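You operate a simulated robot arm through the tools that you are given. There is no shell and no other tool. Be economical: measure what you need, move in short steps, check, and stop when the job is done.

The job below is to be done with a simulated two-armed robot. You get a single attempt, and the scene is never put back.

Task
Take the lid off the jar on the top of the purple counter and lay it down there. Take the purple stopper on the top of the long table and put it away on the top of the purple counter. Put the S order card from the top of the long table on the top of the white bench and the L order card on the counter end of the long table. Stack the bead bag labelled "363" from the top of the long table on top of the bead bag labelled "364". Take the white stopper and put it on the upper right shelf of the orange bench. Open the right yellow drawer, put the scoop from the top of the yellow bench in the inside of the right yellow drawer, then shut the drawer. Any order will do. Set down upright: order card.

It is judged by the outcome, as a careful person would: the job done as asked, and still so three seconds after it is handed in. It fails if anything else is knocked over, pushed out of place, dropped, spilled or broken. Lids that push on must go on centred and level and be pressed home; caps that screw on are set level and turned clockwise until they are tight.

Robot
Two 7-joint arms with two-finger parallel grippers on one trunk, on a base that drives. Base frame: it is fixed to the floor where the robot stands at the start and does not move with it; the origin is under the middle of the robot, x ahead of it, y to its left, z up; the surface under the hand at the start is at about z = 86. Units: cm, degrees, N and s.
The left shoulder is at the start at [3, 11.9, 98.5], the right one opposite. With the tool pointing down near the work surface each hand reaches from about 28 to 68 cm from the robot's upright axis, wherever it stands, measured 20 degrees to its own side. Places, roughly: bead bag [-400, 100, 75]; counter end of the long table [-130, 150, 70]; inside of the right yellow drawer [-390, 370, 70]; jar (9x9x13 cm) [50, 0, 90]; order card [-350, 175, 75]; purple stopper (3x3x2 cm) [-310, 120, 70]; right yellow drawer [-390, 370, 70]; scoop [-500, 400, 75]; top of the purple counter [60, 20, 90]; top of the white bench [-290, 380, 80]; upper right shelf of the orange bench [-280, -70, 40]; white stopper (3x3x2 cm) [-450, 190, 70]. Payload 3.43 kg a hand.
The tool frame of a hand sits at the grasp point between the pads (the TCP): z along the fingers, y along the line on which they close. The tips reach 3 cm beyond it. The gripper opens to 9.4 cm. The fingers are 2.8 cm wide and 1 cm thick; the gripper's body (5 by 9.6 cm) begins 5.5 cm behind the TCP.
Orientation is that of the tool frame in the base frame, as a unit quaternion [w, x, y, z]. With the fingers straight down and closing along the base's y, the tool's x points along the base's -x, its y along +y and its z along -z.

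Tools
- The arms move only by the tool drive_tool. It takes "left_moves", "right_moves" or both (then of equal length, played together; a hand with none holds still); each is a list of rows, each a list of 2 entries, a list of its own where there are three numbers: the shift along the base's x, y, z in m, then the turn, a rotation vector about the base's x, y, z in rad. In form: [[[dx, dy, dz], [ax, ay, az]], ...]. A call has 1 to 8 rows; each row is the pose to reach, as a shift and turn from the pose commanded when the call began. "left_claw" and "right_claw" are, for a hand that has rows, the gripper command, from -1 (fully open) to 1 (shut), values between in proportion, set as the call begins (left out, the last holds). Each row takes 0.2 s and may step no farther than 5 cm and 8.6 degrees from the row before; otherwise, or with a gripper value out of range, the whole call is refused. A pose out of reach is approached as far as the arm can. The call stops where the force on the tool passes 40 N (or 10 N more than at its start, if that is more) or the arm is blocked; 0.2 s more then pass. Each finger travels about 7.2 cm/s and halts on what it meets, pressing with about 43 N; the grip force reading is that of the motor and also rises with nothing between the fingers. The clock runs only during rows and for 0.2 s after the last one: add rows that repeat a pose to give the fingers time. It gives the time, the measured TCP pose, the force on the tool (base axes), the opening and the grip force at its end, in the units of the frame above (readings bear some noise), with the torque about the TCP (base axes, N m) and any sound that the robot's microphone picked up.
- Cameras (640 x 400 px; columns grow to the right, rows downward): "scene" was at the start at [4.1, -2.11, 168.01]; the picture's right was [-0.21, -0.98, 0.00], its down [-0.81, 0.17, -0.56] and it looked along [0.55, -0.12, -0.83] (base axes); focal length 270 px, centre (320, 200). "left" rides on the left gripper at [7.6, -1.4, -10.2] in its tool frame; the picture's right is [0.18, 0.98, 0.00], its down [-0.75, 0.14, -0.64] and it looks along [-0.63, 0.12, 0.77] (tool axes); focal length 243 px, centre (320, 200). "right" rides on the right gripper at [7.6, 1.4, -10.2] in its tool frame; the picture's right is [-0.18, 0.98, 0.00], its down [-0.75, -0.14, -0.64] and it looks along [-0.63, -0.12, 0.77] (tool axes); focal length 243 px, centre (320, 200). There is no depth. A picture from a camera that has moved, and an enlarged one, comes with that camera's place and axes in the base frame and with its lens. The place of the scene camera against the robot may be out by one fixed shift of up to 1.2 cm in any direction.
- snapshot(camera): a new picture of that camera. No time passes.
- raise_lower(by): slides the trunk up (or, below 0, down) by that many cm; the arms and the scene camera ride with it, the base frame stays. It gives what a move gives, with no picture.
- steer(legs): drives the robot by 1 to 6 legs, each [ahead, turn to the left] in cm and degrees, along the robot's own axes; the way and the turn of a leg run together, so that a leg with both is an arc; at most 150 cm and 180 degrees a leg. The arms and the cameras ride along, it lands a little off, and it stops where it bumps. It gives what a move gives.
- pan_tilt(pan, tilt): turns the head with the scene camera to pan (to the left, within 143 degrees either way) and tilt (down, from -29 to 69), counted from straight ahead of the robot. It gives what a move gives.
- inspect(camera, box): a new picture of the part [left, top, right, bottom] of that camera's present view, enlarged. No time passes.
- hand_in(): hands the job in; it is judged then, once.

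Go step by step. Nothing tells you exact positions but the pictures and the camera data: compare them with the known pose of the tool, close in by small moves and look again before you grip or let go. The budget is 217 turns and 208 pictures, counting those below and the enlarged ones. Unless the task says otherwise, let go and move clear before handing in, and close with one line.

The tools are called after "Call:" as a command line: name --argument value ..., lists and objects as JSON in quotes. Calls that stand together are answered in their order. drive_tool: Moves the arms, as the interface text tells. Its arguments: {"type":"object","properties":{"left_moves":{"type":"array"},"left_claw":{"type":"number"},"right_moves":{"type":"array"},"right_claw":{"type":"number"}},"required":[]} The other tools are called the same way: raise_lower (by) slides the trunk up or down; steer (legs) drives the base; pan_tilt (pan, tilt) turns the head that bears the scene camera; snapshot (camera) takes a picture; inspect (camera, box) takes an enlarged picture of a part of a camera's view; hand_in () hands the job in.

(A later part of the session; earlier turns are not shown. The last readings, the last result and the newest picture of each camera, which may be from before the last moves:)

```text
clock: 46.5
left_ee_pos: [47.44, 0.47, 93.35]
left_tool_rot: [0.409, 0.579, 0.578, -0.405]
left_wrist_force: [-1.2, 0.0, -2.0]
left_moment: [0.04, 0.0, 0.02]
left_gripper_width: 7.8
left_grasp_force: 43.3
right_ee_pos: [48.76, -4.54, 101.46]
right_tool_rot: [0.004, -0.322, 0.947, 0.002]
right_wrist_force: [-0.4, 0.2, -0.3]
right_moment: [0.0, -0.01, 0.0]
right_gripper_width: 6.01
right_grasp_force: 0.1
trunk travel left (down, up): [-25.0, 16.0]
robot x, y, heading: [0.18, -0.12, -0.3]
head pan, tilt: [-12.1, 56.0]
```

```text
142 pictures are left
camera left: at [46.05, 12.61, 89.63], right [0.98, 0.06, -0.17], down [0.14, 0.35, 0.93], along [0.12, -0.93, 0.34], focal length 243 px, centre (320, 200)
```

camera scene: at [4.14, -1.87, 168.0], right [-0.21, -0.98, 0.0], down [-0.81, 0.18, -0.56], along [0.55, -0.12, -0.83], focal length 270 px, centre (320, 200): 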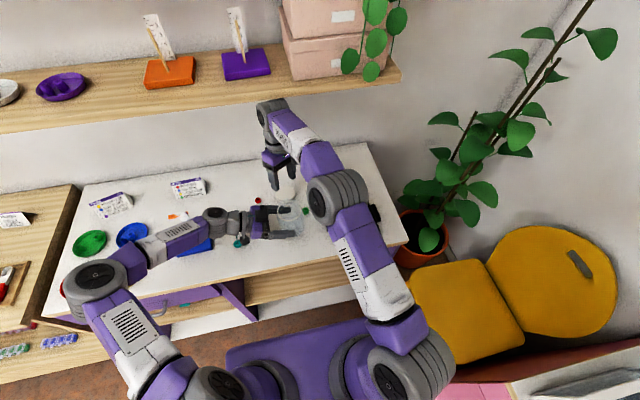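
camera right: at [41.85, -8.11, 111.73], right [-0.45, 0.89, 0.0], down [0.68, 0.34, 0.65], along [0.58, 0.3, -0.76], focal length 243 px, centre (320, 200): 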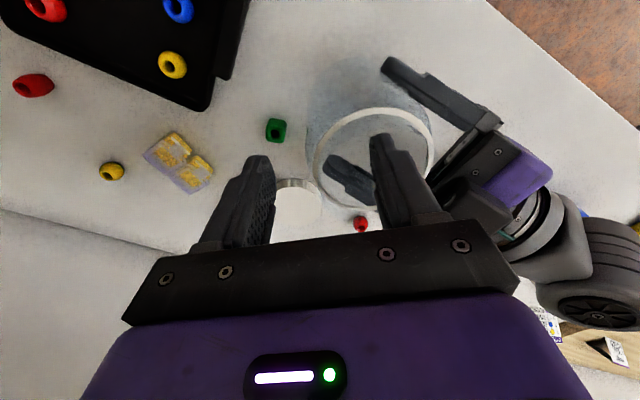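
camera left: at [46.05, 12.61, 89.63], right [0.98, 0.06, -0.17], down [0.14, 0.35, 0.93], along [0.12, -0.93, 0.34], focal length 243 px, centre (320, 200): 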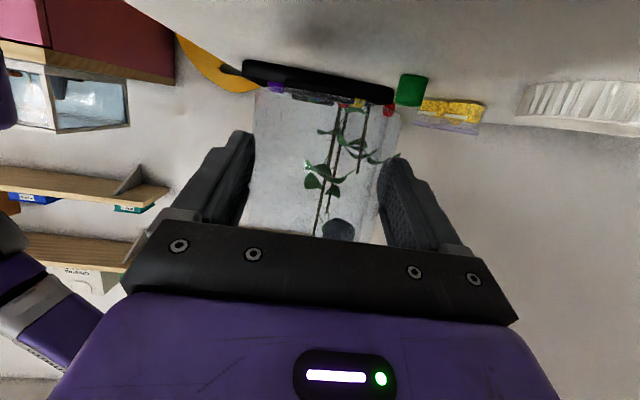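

The inner fingertip is inside the jar. I close on the wall.

Call:
drive_tool --right_moves '[[[0, 0, 0], [0, 0, 0]], [[0, 0, 0], [0, 0, 0]], [[0, 0, 0], [0, 0, 0]], [[0, 0, 0], [0, 0, 0]]]' --right_claw 1

Call:
snapshot --camera "right"

```text
clock: 47.5
left_ee_pos: [47.45, 0.41, 93.34]
left_tool_rot: [0.408, 0.579, 0.577, -0.406]
left_wrist_force: [-3.7, -7.2, -3.0]
left_moment: [1.25, 0.51, 0.73]
left_gripper_width: 7.81
left_grasp_force: 42.7
right_ee_pos: [48.89, -4.51, 101.51]
right_tool_rot: [0.007, -0.321, 0.947, 0.001]
right_wrist_force: [4.4, 7.3, 0.7]
right_moment: [-0.52, -0.91, -1.08]
right_gripper_width: 1.26
right_grasp_force: 43.3
trunk travel left (down, up): [-25.0, 16.0]
robot x, y, heading: [-0.4, -0.09, -0.1]
head pan, tilt: [-12.1, 56.0]
```

```text
141 pictures are left
camera right: at [41.9, -8.08, 111.77], right [-0.45, 0.89, 0.0], down [0.68, 0.34, 0.65], along [0.58, 0.3, -0.76], focal length 243 px, centre (320, 200)
```

right: 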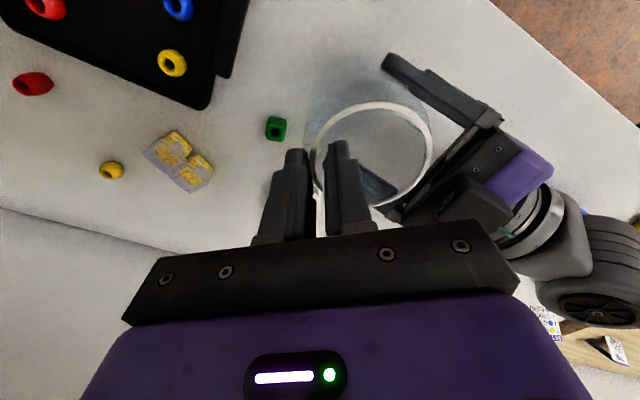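

Wall gripped. I open the left hand and withdraw it along its own axis, toward +y and slightly up.

Call:
drive_tool --left_moves '[[[0, 0, 0], [0, 0, 0]], [[0, 0, 0], [0, 0, 0]], [[0, 0.03, 0.011], [0, 0, 0]], [[0, 0.07, 0.025], [0, 0, 0]], [[0, 0.11, 0.04], [0, 0, 0]], [[0, 0.15, 0.055], [0, 0, 0]]]' --left_claw -1

Call:
snapshot --camera "left"

Call:
inspect --camera "scene" --box '[200, 150, 340, 270]'

```text
clock: 48.9
left_ee_pos: [47.5, 15.66, 98.84]
left_tool_rot: [0.41, 0.578, 0.578, -0.405]
left_wrist_force: [0.2, 0.4, 0.5]
left_moment: [0.01, 0.0, 0.01]
left_gripper_width: 9.39
left_grasp_force: 0.1
right_ee_pos: [48.74, -4.46, 101.62]
right_tool_rot: [0.004, -0.322, 0.947, 0.001]
right_wrist_force: [-0.6, 0.0, 0.2]
right_moment: [-0.07, -0.03, 0.01]
right_gripper_width: 0.74
right_grasp_force: 41.6
trunk travel left (down, up): [-25.0, 16.0]
robot x, y, heading: [-0.16, -0.24, -0.2]
head pan, tilt: [-12.1, 56.0]
```

```text
140 pictures are left
camera left: at [46.11, 27.7, 95.11], right [0.98, 0.06, -0.17], down [0.14, 0.35, 0.93], along [0.12, -0.93, 0.34], focal length 243 px, centre (320, 200)
```

left: 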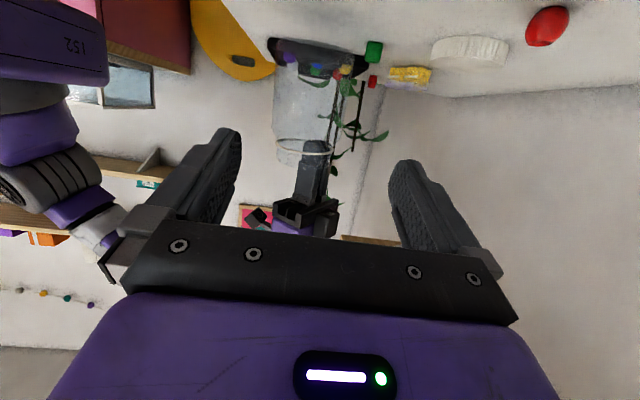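

```text
3.33 times, centred on (270, 210) of scene
camera zoom: at [3.99, -2.2, 168.01], right [-0.21, -0.98, 0.0], down [-0.81, 0.18, -0.56], along [0.55, -0.12, -0.83], focal length 899 px, centre (487, 167)
```

zoom: 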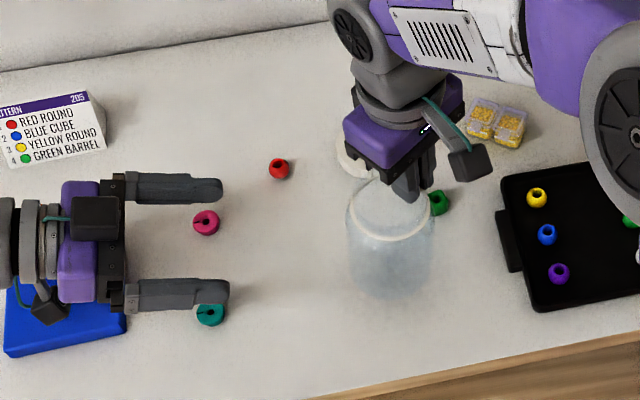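

Call:
inspect --camera "left" --box '[240, 20, 400, 220]'

```text
2.00 times, centred on (320, 120) of left
camera zoom: at [46.11, 27.7, 95.11], right [0.98, 0.06, -0.17], down [0.14, 0.35, 0.93], along [0.12, -0.93, 0.34], focal length 485 px, centre (320, 360)
```

zoom: 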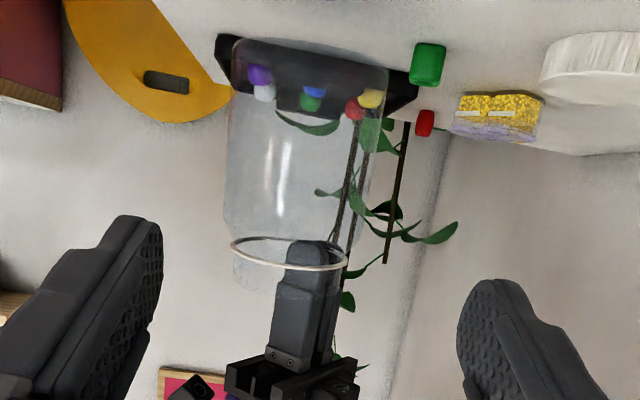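

The jar hangs upright in the right hand. I lower it slowly until it touches.

Call:
drive_tool --right_moves '[[[0, 0, -0.006], [0, 0, 0]], [[0, 0, -0.012], [0, 0, 0]], [[0, 0, -0.017], [0, 0, 0]]]'

Call:
inspect --camera "left" --box '[240, 20, 400, 220]'

```text
clock: 49.7
left_ee_pos: [47.68, 15.48, 98.81]
left_tool_rot: [0.409, 0.579, 0.578, -0.405]
left_wrist_force: [0.6, 0.7, -0.4]
left_moment: [0.01, 0.0, 0.01]
left_gripper_width: 9.39
left_grasp_force: 0.0
right_ee_pos: [48.81, -4.55, 99.88]
right_tool_rot: [0.004, -0.322, 0.947, 0.001]
right_wrist_force: [-0.1, -0.5, -0.1]
right_moment: [-0.05, -0.04, -0.03]
right_gripper_width: 0.79
right_grasp_force: 41.4
trunk travel left (down, up): [-25.0, 16.0]
robot x, y, heading: [0.12, -0.12, -0.3]
head pan, tilt: [-12.1, 56.0]
```

```text
2.00 times, centred on (320, 120) of left
camera zoom: at [46.15, 27.63, 95.09], right [0.98, 0.06, -0.17], down [0.14, 0.35, 0.93], along [0.12, -0.93, 0.34], focal length 485 px, centre (320, 360)
```

zoom: 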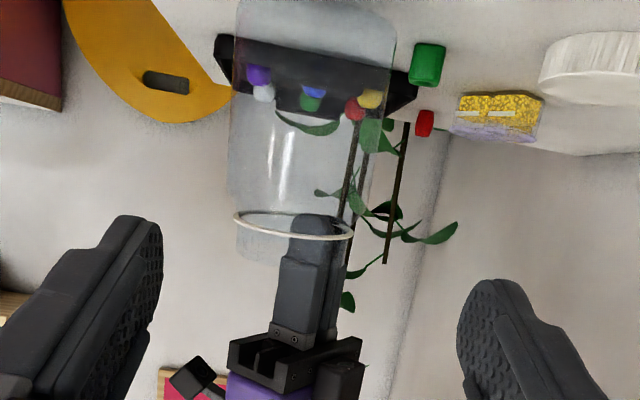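

Call:
drive_tool --right_moves '[[[0, 0, -0.004], [0, 0, 0]], [[0, 0, -0.008], [0, 0, 0]]]'

Call:
drive_tool --right_moves '[[[0, 0, -0.004], [0, 0, 0]], [[0, 0, -0.006], [0, 0, 0]]]'

Call:
inspect --camera "left" --box '[220, 0, 420, 220]'

```text
clock: 50.3
left_ee_pos: [47.66, 15.54, 98.83]
left_tool_rot: [0.41, 0.578, 0.578, -0.405]
left_wrist_force: [0.8, 0.5, 0.7]
left_moment: [0.01, -0.04, 0.0]
left_gripper_width: 9.42
left_grasp_force: 0.1
right_ee_pos: [48.85, -4.47, 99.0]
right_tool_rot: [0.003, -0.322, 0.947, 0.003]
right_wrist_force: [-0.1, 0.5, -0.7]
right_moment: [-0.07, -0.03, -0.02]
right_gripper_width: 0.78
right_grasp_force: 41.3
trunk travel left (down, up): [-25.0, 16.0]
robot x, y, heading: [-0.63, -0.17, -0.3]
head pan, tilt: [-12.1, 56.0]
```

```text
clock: 50.9
left_ee_pos: [47.47, 15.43, 98.79]
left_tool_rot: [0.409, 0.58, 0.577, -0.404]
left_wrist_force: [-0.4, 0.2, 1.1]
left_moment: [-0.01, 0.01, -0.02]
left_gripper_width: 9.42
left_grasp_force: 0.0
right_ee_pos: [48.81, -4.5, 99.0]
right_tool_rot: [0.01, -0.322, 0.947, 0.002]
right_wrist_force: [0.3, -5.5, 34.9]
right_moment: [-0.42, 0.23, -0.01]
right_gripper_width: 0.78
right_grasp_force: 41.7
trunk travel left (down, up): [-25.0, 16.0]
robot x, y, heading: [0.05, -0.47, -0.4]
head pan, tilt: [-12.1, 56.0]
```

```text
1.82 times, centred on (320, 110) of left
camera zoom: at [45.97, 27.59, 95.25], right [0.98, 0.06, -0.17], down [0.13, 0.35, 0.93], along [0.12, -0.93, 0.34], focal length 441 px, centre (320, 364)
```

zoom: 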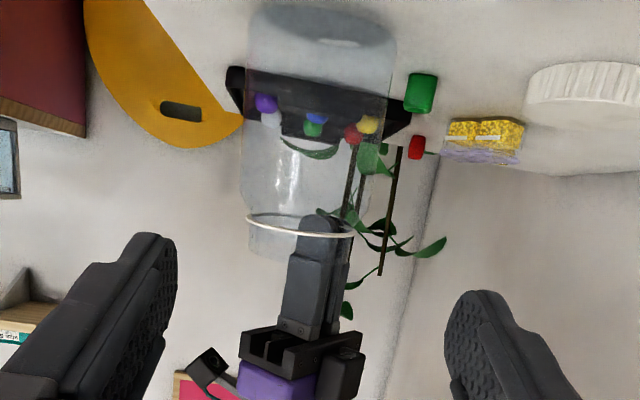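

The jar stands on the counter (35 N contact). I relieve the press, open a little, and rise straight up.

Call:
drive_tool --right_moves '[[[0, 0, 0.006], [0, 0, 0]], [[0, 0, 0.006], [0, 0, 0]]]'

Call:
drive_tool --right_moves '[[[0, 0, 0], [0, 0, 0]], [[0, 0, 0], [0, 0, 0]], [[0, 0, 0.0], [0, 0, 0]]]' --right_claw 0.5

Call:
snapshot --camera "right"

```text
clock: 51.5
left_ee_pos: [47.67, 15.41, 98.78]
left_tool_rot: [0.409, 0.579, 0.578, -0.405]
left_wrist_force: [-0.3, -0.5, -1.0]
left_moment: [0.0, -0.01, 0.02]
left_gripper_width: 9.39
left_grasp_force: 0.1
right_ee_pos: [48.63, -4.43, 98.94]
right_tool_rot: [0.003, -0.323, 0.946, 0.002]
right_wrist_force: [2.6, 1.6, 7.6]
right_moment: [0.18, -0.27, -0.05]
right_gripper_width: 0.76
right_grasp_force: 41.7
trunk travel left (down, up): [-25.0, 16.0]
robot x, y, heading: [-0.33, -0.43, -0.1]
head pan, tilt: [-12.1, 56.0]
```

```text
clock: 52.3
left_ee_pos: [47.79, 15.49, 98.73]
left_tool_rot: [0.409, 0.579, 0.578, -0.405]
left_wrist_force: [-0.7, 0.2, -1.2]
left_moment: [0.02, -0.01, 0.02]
left_gripper_width: 9.4
left_grasp_force: 0.2
right_ee_pos: [48.76, -4.56, 99.01]
right_tool_rot: [0.004, -0.323, 0.947, 0.001]
right_wrist_force: [-0.4, 0.7, 0.9]
right_moment: [0.02, 0.0, -0.02]
right_gripper_width: 2.39
right_grasp_force: 0.6
trunk travel left (down, up): [-25.0, 16.0]
robot x, y, heading: [-0.2, 0.27, -0.0]
head pan, tilt: [-12.1, 56.0]
```

```text
135 pictures are left
camera right: at [41.75, -8.05, 109.22], right [-0.45, 0.89, 0.0], down [0.68, 0.34, 0.65], along [0.58, 0.3, -0.76], focal length 243 px, centre (320, 200)
```

right: 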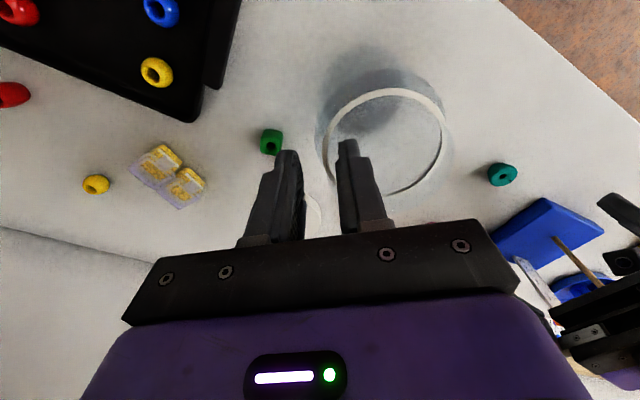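

Released and standing. I lift the right hand straight out, then draw both arms up and back for driving.

Call:
drive_tool --right_moves '[[[0, 0, 0.02], [0, 0, 0]], [[0, 0, 0.06], [0, 0, 0]], [[0, 0, 0.11], [0, 0, 0]], [[-0.04, -0.02, 0.13], [0, 0, -0.13]], [[-0.08, -0.03, 0.14], [0, 0, -0.26]], [[-0.11, -0.04, 0.15], [0, 0, -0.39]], [[-0.13, -0.05, 0.16], [0, 0, -0.52]], [[-0.13, -0.05, 0.16], [0, 0, -0.65]]]' --left_moves '[[[0, 0.02, 0.03], [0, 0, 0]], [[0, 0.03, 0.07], [0.073, 0.073, 0.104]], [[-0.02, 0.03, 0.11], [0.146, 0.146, 0.208]], [[-0.04, 0.03, 0.14], [0.219, 0.219, 0.312]], [[-0.07, 0.03, 0.17], [0.292, 0.292, 0.416]], [[-0.1, 0.03, 0.17], [0.365, 0.365, 0.52]], [[-0.12, 0.03, 0.17], [0.438, 0.438, 0.624]], [[-0.13, 0.03, 0.17], [0.511, 0.511, 0.728]]]'

Call:
snapshot --camera "scene"

```text
clock: 54.1
left_ee_pos: [34.53, 18.48, 115.68]
left_tool_rot: [0.215, 0.302, 0.905, -0.21]
left_wrist_force: [0.2, 0.0, 0.2]
left_moment: [0.0, 0.0, 0.01]
left_gripper_width: 9.39
left_grasp_force: 0.1
right_ee_pos: [35.74, -9.51, 115.18]
right_tool_rot: [0.004, -0.001, 1.0, 0.0]
right_wrist_force: [0.2, 0.2, 0.3]
right_moment: [0.01, 0.02, -0.04]
right_gripper_width: 2.36
right_grasp_force: 0.0
trunk travel left (down, up): [-25.0, 16.0]
robot x, y, heading: [-0.25, -0.18, -0.2]
head pan, tilt: [-12.1, 56.0]
```

```text
134 pictures are left
camera scene: at [4.03, -2.26, 168.01], right [-0.21, -0.98, 0.0], down [-0.81, 0.18, -0.56], along [0.55, -0.12, -0.83], focal length 270 px, centre (320, 200)
```

scene: 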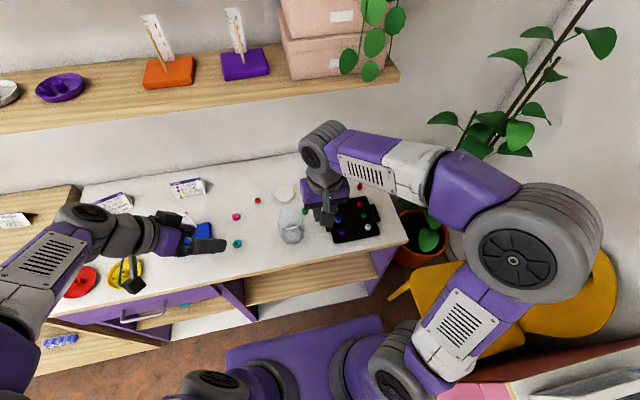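

The counter looks right: jar upright, lid flat. I straighten the left hand, tuck both arms, and look back into the room.

Call:
drive_tool --left_moves '[[[-0.01, 0, 0], [0.073, 0.073, 0.104]], [[-0.02, 0, 0], [0.146, 0.146, 0.208]], [[-0.03, 0, 0], [0.219, 0.219, 0.312]], [[-0.04, 0, 0.01], [0.292, 0.292, 0.416]], [[-0.05, 0, 0.02], [0.365, 0.365, 0.52]], [[-0.05, 0, 0.03], [0.425, 0.425, 0.605]]]' --right_moves '[[[-0.01, 0, 0.01], [0, 0, 0]], [[-0.02, 0, 0.02], [0, 0, 0]], [[-0.03, 0, 0.03], [0, 0, 0]], [[-0.04, 0, 0.03], [0, 0, 0]], [[-0.05, 0, 0.03], [0, 0, 0]], [[-0.05, 0, 0.03], [0, 0, 0]]]' --right_claw -1

Call:
pan_tilt --pan 140 --tilt 12

Call:
snapshot --camera "scene"

Call:
pan_tilt --pan -140 --tilt 12

Call:
snapshot --camera "scene"

```text
clock: 55.5
left_ee_pos: [29.53, 18.58, 118.84]
left_tool_rot: [0.007, 0.013, 1.0, -0.004]
left_wrist_force: [-0.5, -0.3, -1.0]
left_moment: [0.02, 0.02, -0.01]
left_gripper_width: 9.36
left_grasp_force: 0.1
right_ee_pos: [30.79, -9.57, 118.3]
right_tool_rot: [0.005, -0.002, 1.0, 0.0]
right_wrist_force: [0.2, 1.1, -0.7]
right_moment: [-0.01, 0.02, -0.01]
right_gripper_width: 9.42
right_grasp_force: 0.1
trunk travel left (down, up): [-25.0, 16.0]
robot x, y, heading: [0.12, -0.02, -0.3]
head pan, tilt: [-12.1, 56.0]
```

```text
clock: 57.9
left_ee_pos: [29.51, 18.55, 118.74]
left_tool_rot: [0.009, 0.014, 1.0, -0.005]
left_wrist_force: [-0.1, 0.9, -0.4]
left_moment: [0.0, 0.0, -0.01]
left_gripper_width: 9.42
left_grasp_force: 0.0
right_ee_pos: [30.75, -9.58, 118.37]
right_tool_rot: [0.004, -0.003, 1.0, 0.0]
right_wrist_force: [1.1, -1.0, -0.4]
right_moment: [0.03, -0.01, 0.01]
right_gripper_width: 9.4
right_grasp_force: 0.0
trunk travel left (down, up): [-25.0, 16.0]
robot x, y, heading: [-0.06, -0.04, -0.3]
head pan, tilt: [140.0, 12.0]
```

```text
133 pictures are left
camera scene: at [-10.06, 5.28, 174.64], right [0.65, 0.76, 0.0], down [0.16, -0.13, -0.98], along [-0.75, 0.63, -0.21], focal length 270 px, centre (320, 200)
```

scene: 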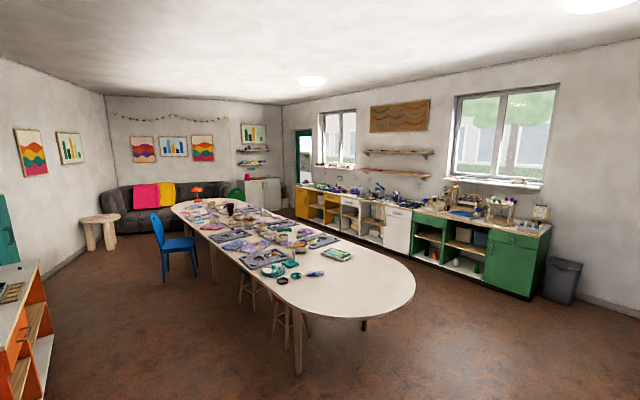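

```text
clock: 61.7
left_ee_pos: [29.4, 18.51, 118.87]
left_tool_rot: [0.008, 0.013, 1.0, -0.005]
left_wrist_force: [-0.9, 0.3, 0.1]
left_moment: [0.0, 0.02, -0.02]
left_gripper_width: 9.37
left_grasp_force: 0.1
right_ee_pos: [30.8, -9.52, 118.24]
right_tool_rot: [0.004, -0.003, 1.0, 0.0]
right_wrist_force: [0.0, -1.0, 0.2]
right_moment: [-0.01, -0.02, -0.03]
right_gripper_width: 9.4
right_grasp_force: 0.0
trunk travel left (down, up): [-25.0, 16.0]
robot x, y, heading: [-0.38, 0.06, -0.0]
head pan, tilt: [-140.0, 12.0]
```

```text
132 pictures are left
camera scene: at [-10.1, -6.71, 174.65], right [-0.64, 0.77, 0.0], down [0.16, 0.13, -0.98], along [-0.75, -0.63, -0.21], focal length 270 px, centre (320, 200)
```

scene: 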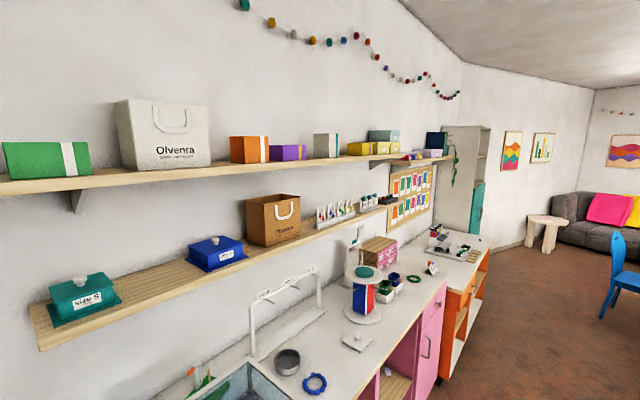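

The long table runs from about x = -100 to -490, y about 80 to 220. I back off the counter, turn round and drive along the near aisle to look at the table.

Call:
steer --legs '[[-40, 0], [0, 90], [0, 85], [100, 0]]'

Call:
pan_tilt --pan -50 --tilt 22

Call:
snapshot --camera "scene"

Call:
pan_tilt --pan 0 --tilt 22

Call:
snapshot --camera "scene"

```text
clock: 76.5
left_ee_pos: [-170.65, -8.04, 118.77]
left_tool_rot: [-0.005, 0.999, -0.053, -0.007]
left_wrist_force: [0.1, -0.9, 0.8]
left_moment: [0.03, -0.02, 0.01]
left_gripper_width: 9.39
left_grasp_force: 0.1
right_ee_pos: [-169.64, 19.89, 118.23]
right_tool_rot: [0.0, 0.999, -0.038, -0.005]
right_wrist_force: [-0.5, 0.4, 0.0]
right_moment: [-0.01, 0.0, -0.02]
right_gripper_width: 9.42
right_grasp_force: 0.1
trunk travel left (down, up): [-25.0, 16.0]
robot x, y, heading: [-139.34, 8.22, 175.1]
head pan, tilt: [-140.0, 12.0]
```

```text
clock: 78.1
left_ee_pos: [-170.72, -8.12, 118.86]
left_tool_rot: [-0.006, 0.999, -0.054, -0.007]
left_wrist_force: [0.0, 0.3, 0.9]
left_moment: [0.05, -0.01, 0.02]
left_gripper_width: 9.4
left_grasp_force: 0.1
right_ee_pos: [-169.72, 20.0, 118.25]
right_tool_rot: [-0.001, 0.999, -0.038, -0.004]
right_wrist_force: [-0.3, 0.0, 0.1]
right_moment: [0.04, -0.02, -0.01]
right_gripper_width: 9.41
right_grasp_force: 0.1
trunk travel left (down, up): [-25.0, 16.0]
robot x, y, heading: [-139.83, 8.02, 175.3]
head pan, tilt: [-50.0, 22.0]
```

```text
131 pictures are left
camera scene: at [-141.89, 14.73, 173.02], right [0.82, 0.57, 0.0], down [0.22, -0.31, -0.93], along [-0.53, 0.76, -0.37], focal length 270 px, centre (320, 200)
```

scene: 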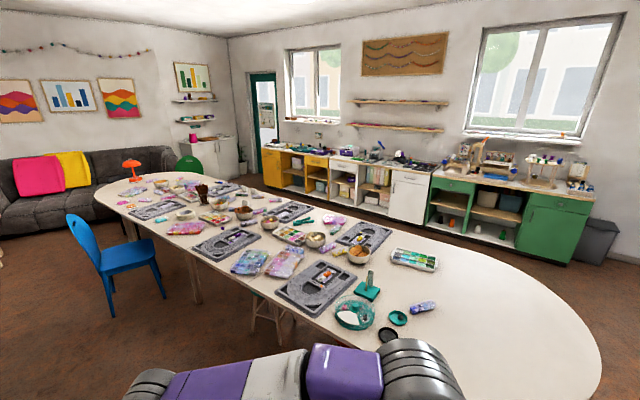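

```text
clock: 79.3
left_ee_pos: [-170.7, -8.15, 118.9]
left_tool_rot: [-0.005, 0.999, -0.053, -0.006]
left_wrist_force: [0.5, -0.3, 0.0]
left_moment: [0.0, 0.02, 0.0]
left_gripper_width: 9.42
left_grasp_force: 0.1
right_ee_pos: [-169.58, 20.01, 118.32]
right_tool_rot: [0.0, 0.999, -0.038, -0.005]
right_wrist_force: [0.9, -0.4, 0.1]
right_moment: [0.0, 0.01, 0.0]
right_gripper_width: 9.39
right_grasp_force: 0.1
trunk travel left (down, up): [-25.0, 16.0]
robot x, y, heading: [-139.75, 7.69, 175.1]
head pan, tilt: [0.0, 22.0]
```

```text
130 pictures are left
camera scene: at [-145.8, 7.94, 173.02], right [0.09, 1.0, 0.0], down [0.37, -0.03, -0.93], along [-0.92, 0.08, -0.37], focal length 270 px, centre (320, 200)
```

scene: 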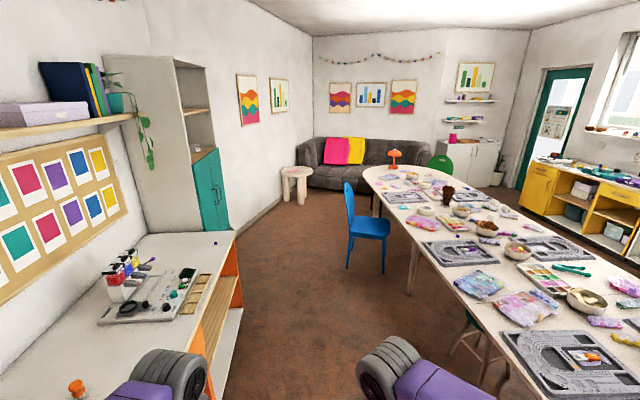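

Call:
inspect --camera "scene" --box '[360, 160, 500, 250]'

Call:
inspect --camera "scene" --box '[440, 220, 640, 340]'

```text
4.44 times, centred on (430, 205) of scene
camera zoom: at [-145.8, 7.94, 173.02], right [0.09, 1.0, 0.0], down [0.37, -0.03, -0.93], along [-0.92, 0.08, -0.37], focal length 1199 px, centre (-169, 178)
```

zoom: 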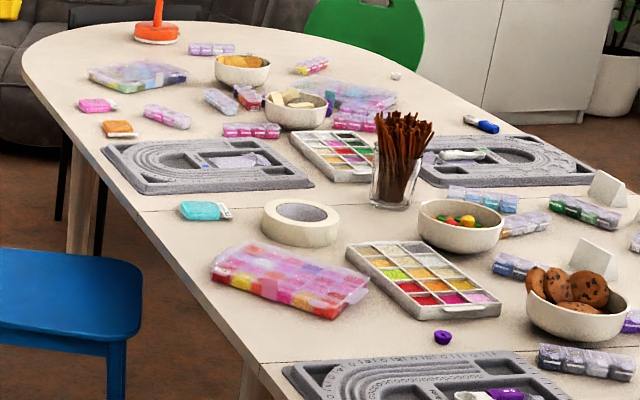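

```text
3.20 times, centred on (540, 280) of scene
camera zoom: at [-145.8, 7.94, 173.02], right [0.09, 1.0, 0.0], down [0.37, -0.03, -0.93], along [-0.92, 0.08, -0.37], focal length 863 px, centre (-384, -56)
```

zoom: 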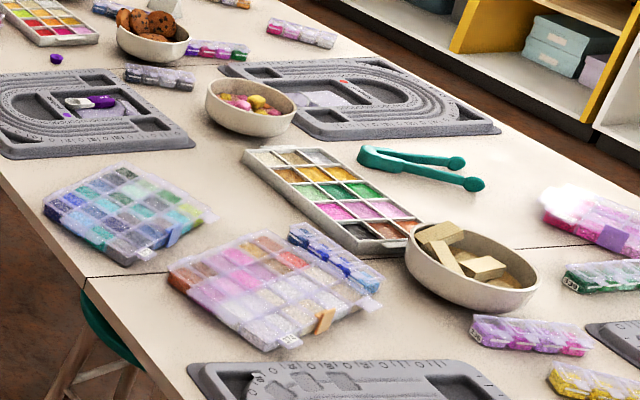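

The purple stopper shows near [-314, 126]; white tent cards near [-367, 193] and [-336, 167]; small labelled bags near the near edge (y ≈ 103) at x ≈ -366, -417, -434; a white stopper near [-459, 197]. I drive nearer along the aisle.

Call:
steer --legs '[[100, -1], [80, 0]]'

Call:
pan_tilt --pan -50 --tilt 30

Call:
snapshot --camera "scene"

```text
clock: 88.5
left_ee_pos: [-353.66, 12.32, 118.85]
left_tool_rot: [-0.005, 0.998, -0.069, -0.008]
left_wrist_force: [0.2, -0.1, -1.1]
left_moment: [-0.03, -0.03, 0.03]
left_gripper_width: 9.4
left_grasp_force: 0.0
right_ee_pos: [-351.75, 40.21, 118.19]
right_tool_rot: [0.0, 0.999, -0.053, -0.005]
right_wrist_force: [0.5, 0.6, -0.9]
right_moment: [0.01, -0.03, -0.02]
right_gripper_width: 9.41
right_grasp_force: 0.1
trunk travel left (down, up): [-25.0, 16.0]
robot x, y, heading: [-321.95, 27.45, 173.2]
head pan, tilt: [0.0, 22.0]
```

```text
clock: 89.7
left_ee_pos: [-353.61, 12.28, 118.96]
left_tool_rot: [-0.005, 0.998, -0.069, -0.007]
left_wrist_force: [0.4, -0.1, 0.9]
left_moment: [0.01, -0.04, -0.02]
left_gripper_width: 9.4
left_grasp_force: 0.1
right_ee_pos: [-351.69, 40.3, 118.16]
right_tool_rot: [0.001, 0.999, -0.053, -0.004]
right_wrist_force: [-0.5, -0.2, -0.4]
right_moment: [0.05, 0.03, 0.0]
right_gripper_width: 9.41
right_grasp_force: 0.1
trunk travel left (down, up): [-25.0, 16.0]
robot x, y, heading: [-322.25, 27.6, 173.3]
head pan, tilt: [-50.0, 30.0]
```

```text
127 pictures are left
camera scene: at [-323.91, 34.03, 171.74], right [0.84, 0.55, 0.0], down [0.27, -0.42, -0.87], along [-0.48, 0.72, -0.5], focal length 270 px, centre (320, 200)
```

scene: 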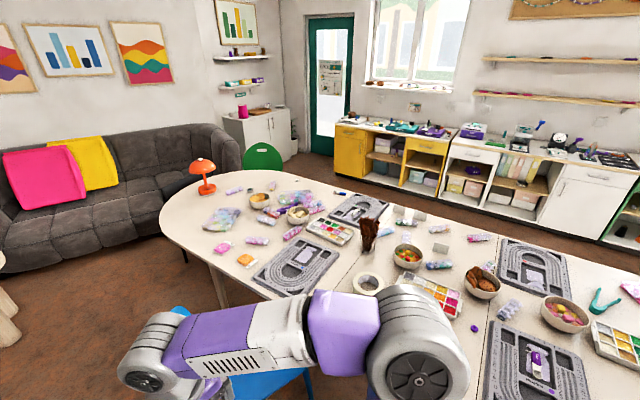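

Call:
inspect --camera "scene" --box '[190, 175, 350, 275]'

Call:
inspect --camera "scene" --box '[350, 190, 510, 340]'

```text
4.00 times, centred on (270, 225) of scene
camera zoom: at [-323.91, 34.03, 171.74], right [0.84, 0.55, 0.0], down [0.27, -0.42, -0.87], along [-0.48, 0.72, -0.5], focal length 1079 px, centre (520, 100)
```

zoom: 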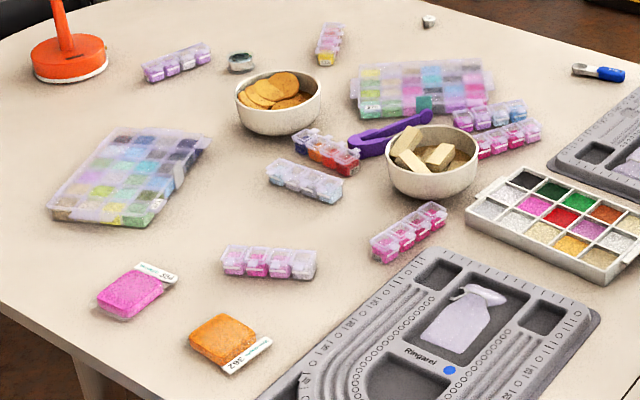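

```text
2.67 times, centred on (430, 265) of scene
camera zoom: at [-323.91, 34.03, 171.74], right [0.84, 0.55, 0.0], down [0.27, -0.42, -0.87], along [-0.48, 0.72, -0.5], focal length 719 px, centre (27, 27)
```

zoom: 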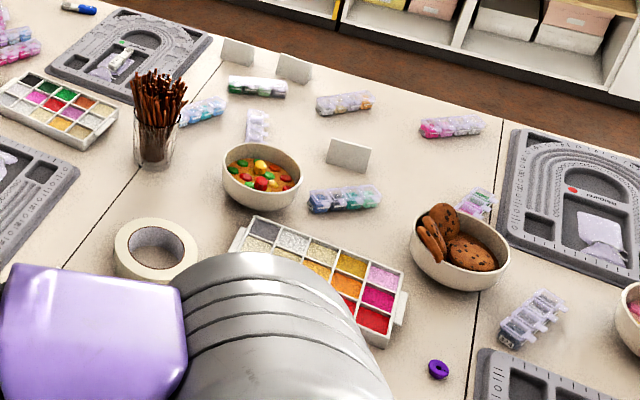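

Call:
inspect --camera "scene" --box '[210, 236, 262, 272]'

Call:
inspect --camera "scene" --box '[280, 174, 320, 194]'

```text
11.11 times, centred on (236, 254) of scene
camera zoom: at [-323.91, 34.03, 171.74], right [0.84, 0.55, 0.0], down [0.27, -0.42, -0.87], along [-0.48, 0.72, -0.5], focal length 2997 px, centre (1253, -400)
```

zoom: 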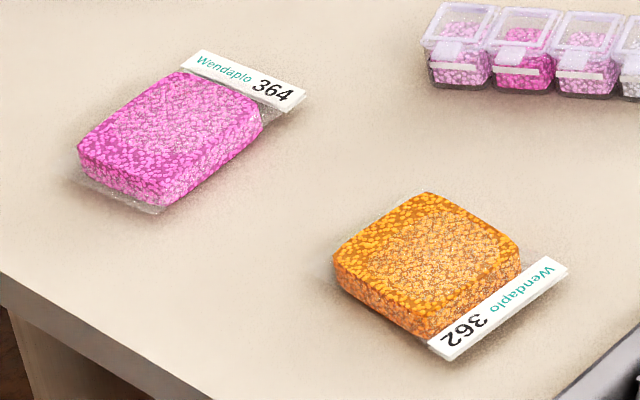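

```text
16.00 times, centred on (300, 184) of scene
camera zoom: at [-323.91, 34.03, 171.74], right [0.84, 0.55, 0.0], down [0.27, -0.42, -0.87], along [-0.48, 0.72, -0.5], focal length 4316 px, centre (640, 456)
```

zoom: 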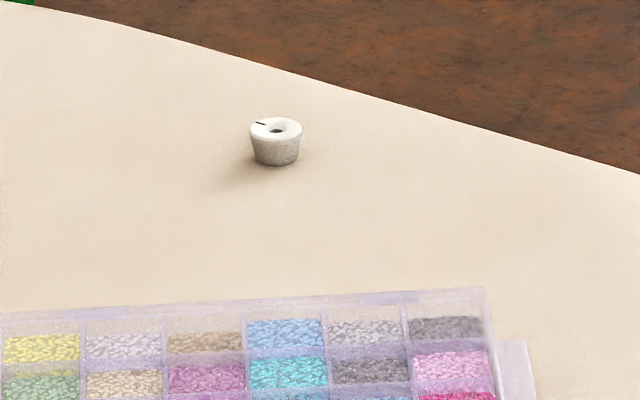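

Pink bag is 364 (≈[-433.5, 102]), orange is 362 (≈[-416, 102]); the teal bag should be 363. I turn to face the table and look at it.

Call:
steer --legs '[[0, -68]]'

Call:
pan_tilt --pan 15 --tilt 45

Call:
snapshot --camera "scene"

```text
clock: 93.1
left_ee_pos: [-347.59, 51.32, 118.87]
left_tool_rot: [-0.009, 0.785, -0.62, -0.004]
left_wrist_force: [0.6, -0.5, 0.2]
left_moment: [-0.01, 0.01, -0.02]
left_gripper_width: 9.39
left_grasp_force: 0.1
right_ee_pos: [-320.9, 59.71, 118.32]
right_tool_rot: [-0.002, 0.794, -0.607, -0.004]
right_wrist_force: [-0.6, 0.9, 0.3]
right_moment: [0.02, -0.06, -0.01]
right_gripper_width: 9.4
right_grasp_force: 0.0
trunk travel left (down, up): [-25.0, 16.0]
robot x, y, heading: [-321.86, 27.43, 104.6]
head pan, tilt: [-50.0, 30.0]
```

```text
clock: 94.4
left_ee_pos: [-347.69, 51.39, 118.81]
left_tool_rot: [-0.01, 0.785, -0.619, -0.004]
left_wrist_force: [0.1, -0.9, 0.4]
left_moment: [0.01, 0.03, -0.01]
left_gripper_width: 9.4
left_grasp_force: 0.1
right_ee_pos: [-320.83, 59.63, 118.21]
right_tool_rot: [-0.003, 0.795, -0.607, -0.003]
right_wrist_force: [0.6, 0.3, -0.3]
right_moment: [0.0, -0.01, 0.03]
right_gripper_width: 9.41
right_grasp_force: 0.2
trunk travel left (down, up): [-25.0, 16.0]
robot x, y, heading: [-321.97, 27.83, 104.6]
head pan, tilt: [15.0, 45.0]
```

```text
122 pictures are left
camera scene: at [-325.18, 31.0, 169.48], right [0.87, 0.49, 0.0], down [0.35, -0.61, -0.71], along [-0.35, 0.61, -0.71], focal length 270 px, centre (320, 200)
```

scene: 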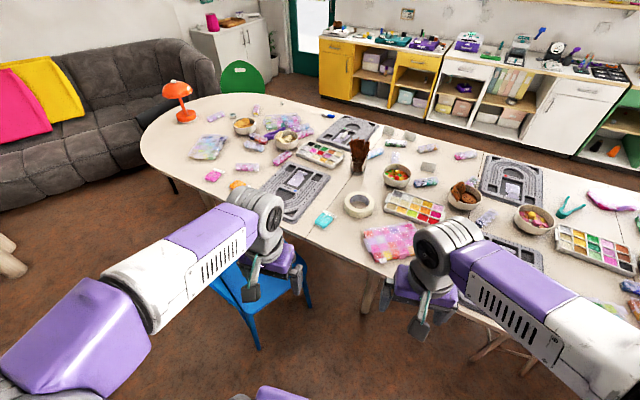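

Call:
inspect --camera "scene" --box '[300, 200, 350, 235]'

Call:
steer --legs '[[0, 11.8], [25, 0], [0, -16]]'

Call:
raise_lower --by -14

Call:
snapshot --camera "scene"

```text
11.43 times, centred on (325, 218) of scene
camera zoom: at [-325.18, 31.0, 169.48], right [0.87, 0.49, 0.0], down [0.35, -0.61, -0.71], along [-0.35, 0.61, -0.71], focal length 3083 px, centre (263, 0)
```

zoom: 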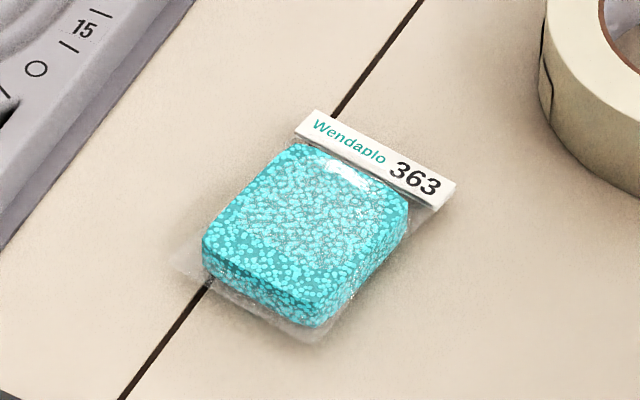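

```text
clock: 97.9
left_ee_pos: [-356.86, 75.45, 118.8]
left_tool_rot: [-0.008, 0.762, -0.647, -0.003]
left_wrist_force: [-0.2, -1.0, 0.3]
left_moment: [-0.01, 0.02, 0.02]
left_gripper_width: 9.4
left_grasp_force: 0.1
right_ee_pos: [-329.67, 81.93, 118.3]
right_tool_rot: [-0.004, 0.772, -0.635, -0.003]
right_wrist_force: [0.6, -0.3, 0.2]
right_moment: [0.01, -0.02, 0.01]
right_gripper_width: 9.42
right_grasp_force: 0.1
trunk travel left (down, up): [-25.0, 16.0]
robot x, y, heading: [-332.7, 49.4, 100.5]
head pan, tilt: [15.0, 45.0]
```

```text
clock: 99.6
left_ee_pos: [-356.95, 75.4, 104.78]
left_tool_rot: [-0.01, 0.762, -0.647, -0.002]
left_wrist_force: [-0.4, -1.0, 0.4]
left_moment: [-0.01, -0.02, -0.01]
left_gripper_width: 9.42
left_grasp_force: 0.2
right_ee_pos: [-329.69, 81.83, 104.34]
right_tool_rot: [-0.003, 0.772, -0.635, -0.004]
right_wrist_force: [-0.4, -0.4, 0.7]
right_moment: [0.0, 0.01, 0.03]
right_gripper_width: 9.39
right_grasp_force: 0.2
trunk travel left (down, up): [-11.0, 30.0]
robot x, y, heading: [-333.22, 50.24, 100.4]
head pan, tilt: [15.0, 45.0]
```

```text
120 pictures are left
camera scene: at [-335.94, 53.56, 155.49], right [0.9, 0.43, 0.0], down [0.3, -0.64, -0.71], along [-0.3, 0.64, -0.71], focal length 270 px, centre (320, 200)
```

scene: 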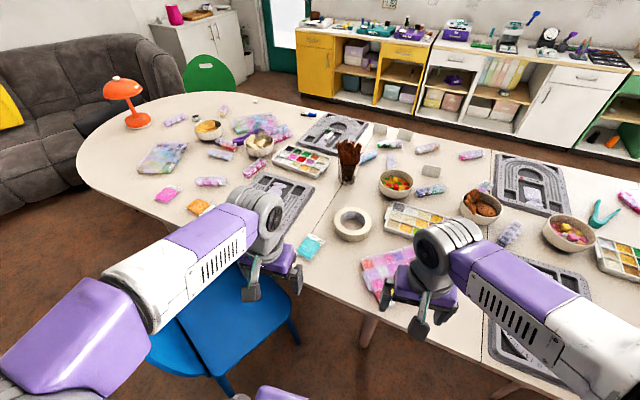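

The teal bag is 363. I bring the left hand over it, turned so the fingers close along the label direction.

Call:
drive_tool --left_moves '[[[-0.015, 0.045, -0.01], [0, 0, -0.05]], [[-0.03, 0.09, -0.03], [0, 0, -0.1]], [[-0.045, 0.135, -0.05], [0, 0, -0.15]], [[-0.06, 0.18, -0.08], [0, 0, -0.2]], [[-0.07, 0.225, -0.11], [0, 0, -0.2]], [[-0.075, 0.26, -0.13], [0, 0, -0.2]], [[-0.075, 0.29, -0.14], [0, 0, -0.2]]]' --left_claw -1

Call:
snapshot --camera "left"

```text
refused: row 2 steps farther than a row can; nothing moved
```

```text
119 pictures are left
camera left: at [-354.44, 67.84, 114.98], right [-0.94, -0.34, -0.01], down [-0.27, 0.71, 0.65], along [-0.21, 0.62, -0.76], focal length 243 px, centre (320, 200)
```

left: 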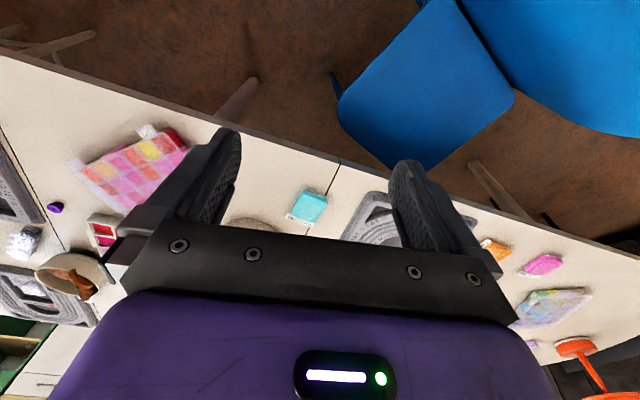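

Call:
drive_tool --left_moves '[[[-0.01, 0.04, -0.01], [0, 0, -0.05]], [[-0.02, 0.08, -0.03], [0, 0, -0.1]], [[-0.03, 0.12, -0.045], [0, 0, -0.15]], [[-0.04, 0.16, -0.06], [0, 0, -0.2]], [[-0.05, 0.195, -0.085], [0, 0, -0.2]], [[-0.06, 0.23, -0.11], [0, 0, -0.2]], [[-0.07, 0.26, -0.135], [0, 0, -0.2]], [[-0.075, 0.287, -0.16], [0, 0, -0.2]]]' --left_claw -1

Call:
snapshot --camera "left"

```text
clock: 101.4
left_ee_pos: [-364.77, 104.17, 88.71]
left_tool_rot: [0.01, -0.693, 0.72, 0.003]
left_wrist_force: [0.4, -0.2, 0.1]
left_moment: [-0.02, 0.0, 0.01]
left_gripper_width: 9.4
left_grasp_force: 0.1
right_ee_pos: [-329.55, 82.0, 104.33]
right_tool_rot: [-0.003, 0.772, -0.635, -0.003]
right_wrist_force: [0.0, 0.3, 1.3]
right_moment: [-0.04, -0.03, 0.0]
right_gripper_width: 9.38
right_grasp_force: 0.0
trunk travel left (down, up): [-11.0, 30.0]
robot x, y, heading: [-333.44, 49.71, 100.3]
head pan, tilt: [15.0, 45.0]
```

```text
118 pictures are left
camera left: at [-363.71, 96.25, 98.9], right [-0.99, -0.15, -0.01], down [-0.12, 0.75, 0.65], along [-0.09, 0.65, -0.76], focal length 243 px, centre (320, 200)
```

left: 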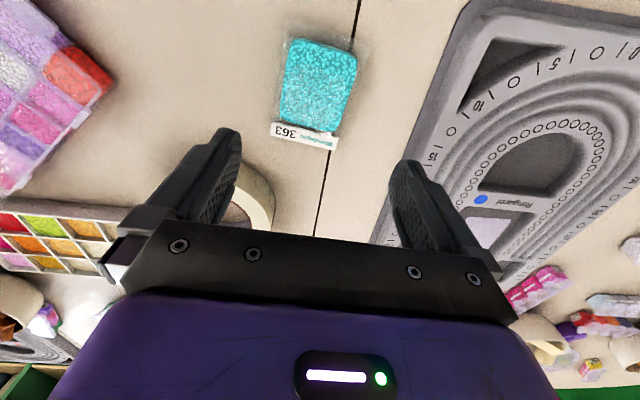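

Well aligned. I shift 1 cm toward the robot and go down to just above the bag.

Call:
drive_tool --left_moves '[[[0.003, -0.01, -0.04], [0, 0, 0]], [[0.003, -0.01, -0.08], [0, 0, 0]], [[0.003, -0.01, -0.1], [0, 0, 0]], [[0.003, -0.01, -0.1], [0, 0, 0]]]'

Call:
snapshot --camera "left"

```text
clock: 102.4
left_ee_pos: [-364.15, 102.97, 78.67]
left_tool_rot: [0.01, -0.694, 0.72, 0.002]
left_wrist_force: [0.5, 0.9, -0.5]
left_moment: [-0.01, 0.02, 0.06]
left_gripper_width: 9.42
left_grasp_force: 0.1
right_ee_pos: [-329.74, 81.89, 104.32]
right_tool_rot: [-0.003, 0.773, -0.635, -0.003]
right_wrist_force: [0.1, 0.1, 0.5]
right_moment: [0.05, -0.02, -0.03]
right_gripper_width: 9.39
right_grasp_force: 0.2
trunk travel left (down, up): [-11.0, 30.0]
robot x, y, heading: [-333.07, 49.76, 100.3]
head pan, tilt: [15.0, 45.0]
```

```text
117 pictures are left
camera left: at [-363.29, 95.04, 88.83], right [-0.99, -0.15, -0.01], down [-0.12, 0.75, 0.65], along [-0.09, 0.65, -0.76], focal length 243 px, centre (320, 200)
```

left: 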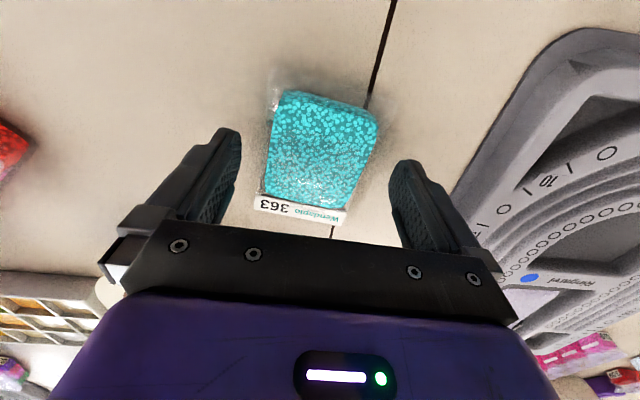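

Call:
drive_tool --left_moves '[[[0, 0.003, -0.015], [0, 0, 0]], [[0, 0.003, -0.028], [0, 0, 0]], [[0, 0.003, -0.034], [0, 0, 0]]]'

Call:
snapshot --camera "left"

```text
clock: 103.0
left_ee_pos: [-364.3, 103.36, 76.94]
left_tool_rot: [0.01, -0.696, 0.718, 0.007]
left_wrist_force: [4.0, -12.6, 22.1]
left_moment: [-0.64, 0.95, 0.8]
left_gripper_width: 9.11
left_grasp_force: 0.0
right_ee_pos: [-329.57, 81.66, 104.36]
right_tool_rot: [-0.002, 0.773, -0.635, -0.004]
right_wrist_force: [-0.2, 0.9, 0.2]
right_moment: [-0.04, -0.03, 0.03]
right_gripper_width: 9.43
right_grasp_force: 0.1
trunk travel left (down, up): [-11.0, 30.0]
robot x, y, heading: [-333.27, 49.84, 100.5]
head pan, tilt: [15.0, 45.0]
stopped in row 3 (left hand): the force on the tool passed its limit at 45 N (the readings are from after the stop); the commanded pose is now the measured one
```

```text
116 pictures are left
camera left: at [-363.3, 95.37, 87.11], right [-0.99, -0.15, -0.01], down [-0.12, 0.74, 0.66], along [-0.1, 0.65, -0.75], focal length 243 px, centre (320, 200)
```

left: 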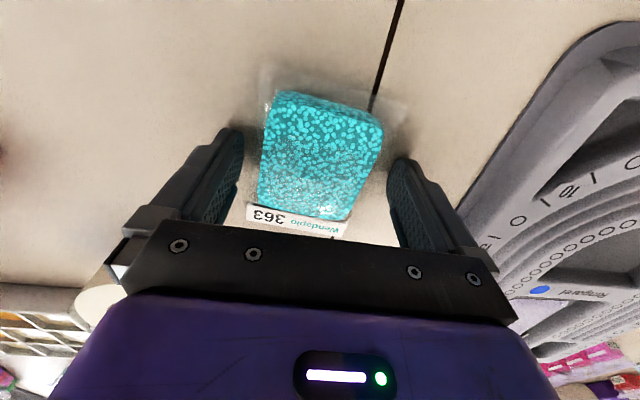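

Fingertips touched: the table top is about z = 74. I raise 5 mm and close.

Call:
drive_tool --left_moves '[[[0, 0, 0.005], [0, 0, 0]], [[0, 0, 0.005], [0, 0, 0]]]'

Call:
drive_tool --left_moves '[[[0, 0, 0], [0, 0, 0]], [[0, 0, 0], [0, 0, 0]], [[0, 0, 0], [0, 0, 0]], [[0, 0, 0], [0, 0, 0]]]' --left_claw 1

Call:
drive_tool --left_moves '[[[0, 0, 0.03], [0, 0, 0]], [[0, 0, 0.07], [0, 0, 0]], [[0, -0.04, 0.1], [0, 0, 0]], [[0, -0.08, 0.13], [0, 0, 0]], [[0, -0.12, 0.16], [0, 0, 0]], [[0, -0.16, 0.18], [0, 0, 0]], [[0, -0.2, 0.2], [0, 0, 0]], [[0, -0.24, 0.22], [0, 0, 0]]]'

Call:
snapshot --camera "left"

```text
clock: 103.6
left_ee_pos: [-364.36, 103.61, 77.18]
left_tool_rot: [0.01, -0.694, 0.72, 0.008]
left_wrist_force: [0.2, 0.3, -0.6]
left_moment: [0.0, 0.03, 0.0]
left_gripper_width: 9.41
left_grasp_force: 0.2
right_ee_pos: [-329.67, 81.85, 104.24]
right_tool_rot: [-0.001, 0.772, -0.636, -0.003]
right_wrist_force: [0.1, -0.6, 0.2]
right_moment: [-0.01, -0.04, 0.01]
right_gripper_width: 9.43
right_grasp_force: 0.1
trunk travel left (down, up): [-11.0, 30.0]
robot x, y, heading: [-332.9, 49.88, 100.5]
head pan, tilt: [15.0, 45.0]
```

```text
clock: 104.6
left_ee_pos: [-364.48, 103.58, 77.13]
left_tool_rot: [0.01, -0.695, 0.719, 0.007]
left_wrist_force: [0.7, 0.4, -0.5]
left_moment: [0.0, -0.01, 0.02]
left_gripper_width: 7.3
left_grasp_force: 43.0
right_ee_pos: [-329.68, 81.71, 104.2]
right_tool_rot: [-0.003, 0.772, -0.635, -0.003]
right_wrist_force: [0.2, 0.1, -0.1]
right_moment: [-0.01, -0.02, 0.04]
right_gripper_width: 9.38
right_grasp_force: 0.0
trunk travel left (down, up): [-11.0, 30.0]
robot x, y, heading: [-332.93, 49.85, 100.5]
head pan, tilt: [15.0, 45.0]
```

```text
clock: 106.4
left_ee_pos: [-364.25, 79.39, 99.35]
left_tool_rot: [0.009, -0.694, 0.72, 0.007]
left_wrist_force: [-0.3, 0.2, -1.0]
left_moment: [0.01, -0.01, -0.01]
left_gripper_width: 7.28
left_grasp_force: 42.6
right_ee_pos: [-329.66, 81.77, 104.24]
right_tool_rot: [-0.003, 0.773, -0.635, -0.004]
right_wrist_force: [-0.5, -0.1, 0.8]
right_moment: [0.03, 0.03, -0.01]
right_gripper_width: 9.4
right_grasp_force: 0.1
trunk travel left (down, up): [-11.0, 30.0]
robot x, y, heading: [-333.16, 49.89, 100.6]
head pan, tilt: [15.0, 45.0]
```

```text
115 pictures are left
camera left: at [-363.25, 71.38, 109.33], right [-0.99, -0.15, -0.01], down [-0.12, 0.74, 0.66], along [-0.09, 0.65, -0.75], focal length 243 px, centre (320, 200)
```

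left: 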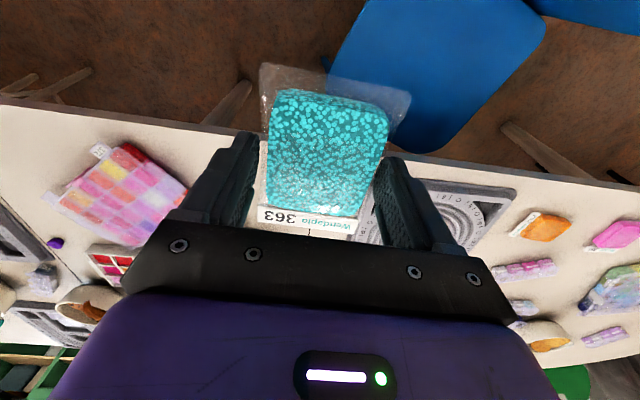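

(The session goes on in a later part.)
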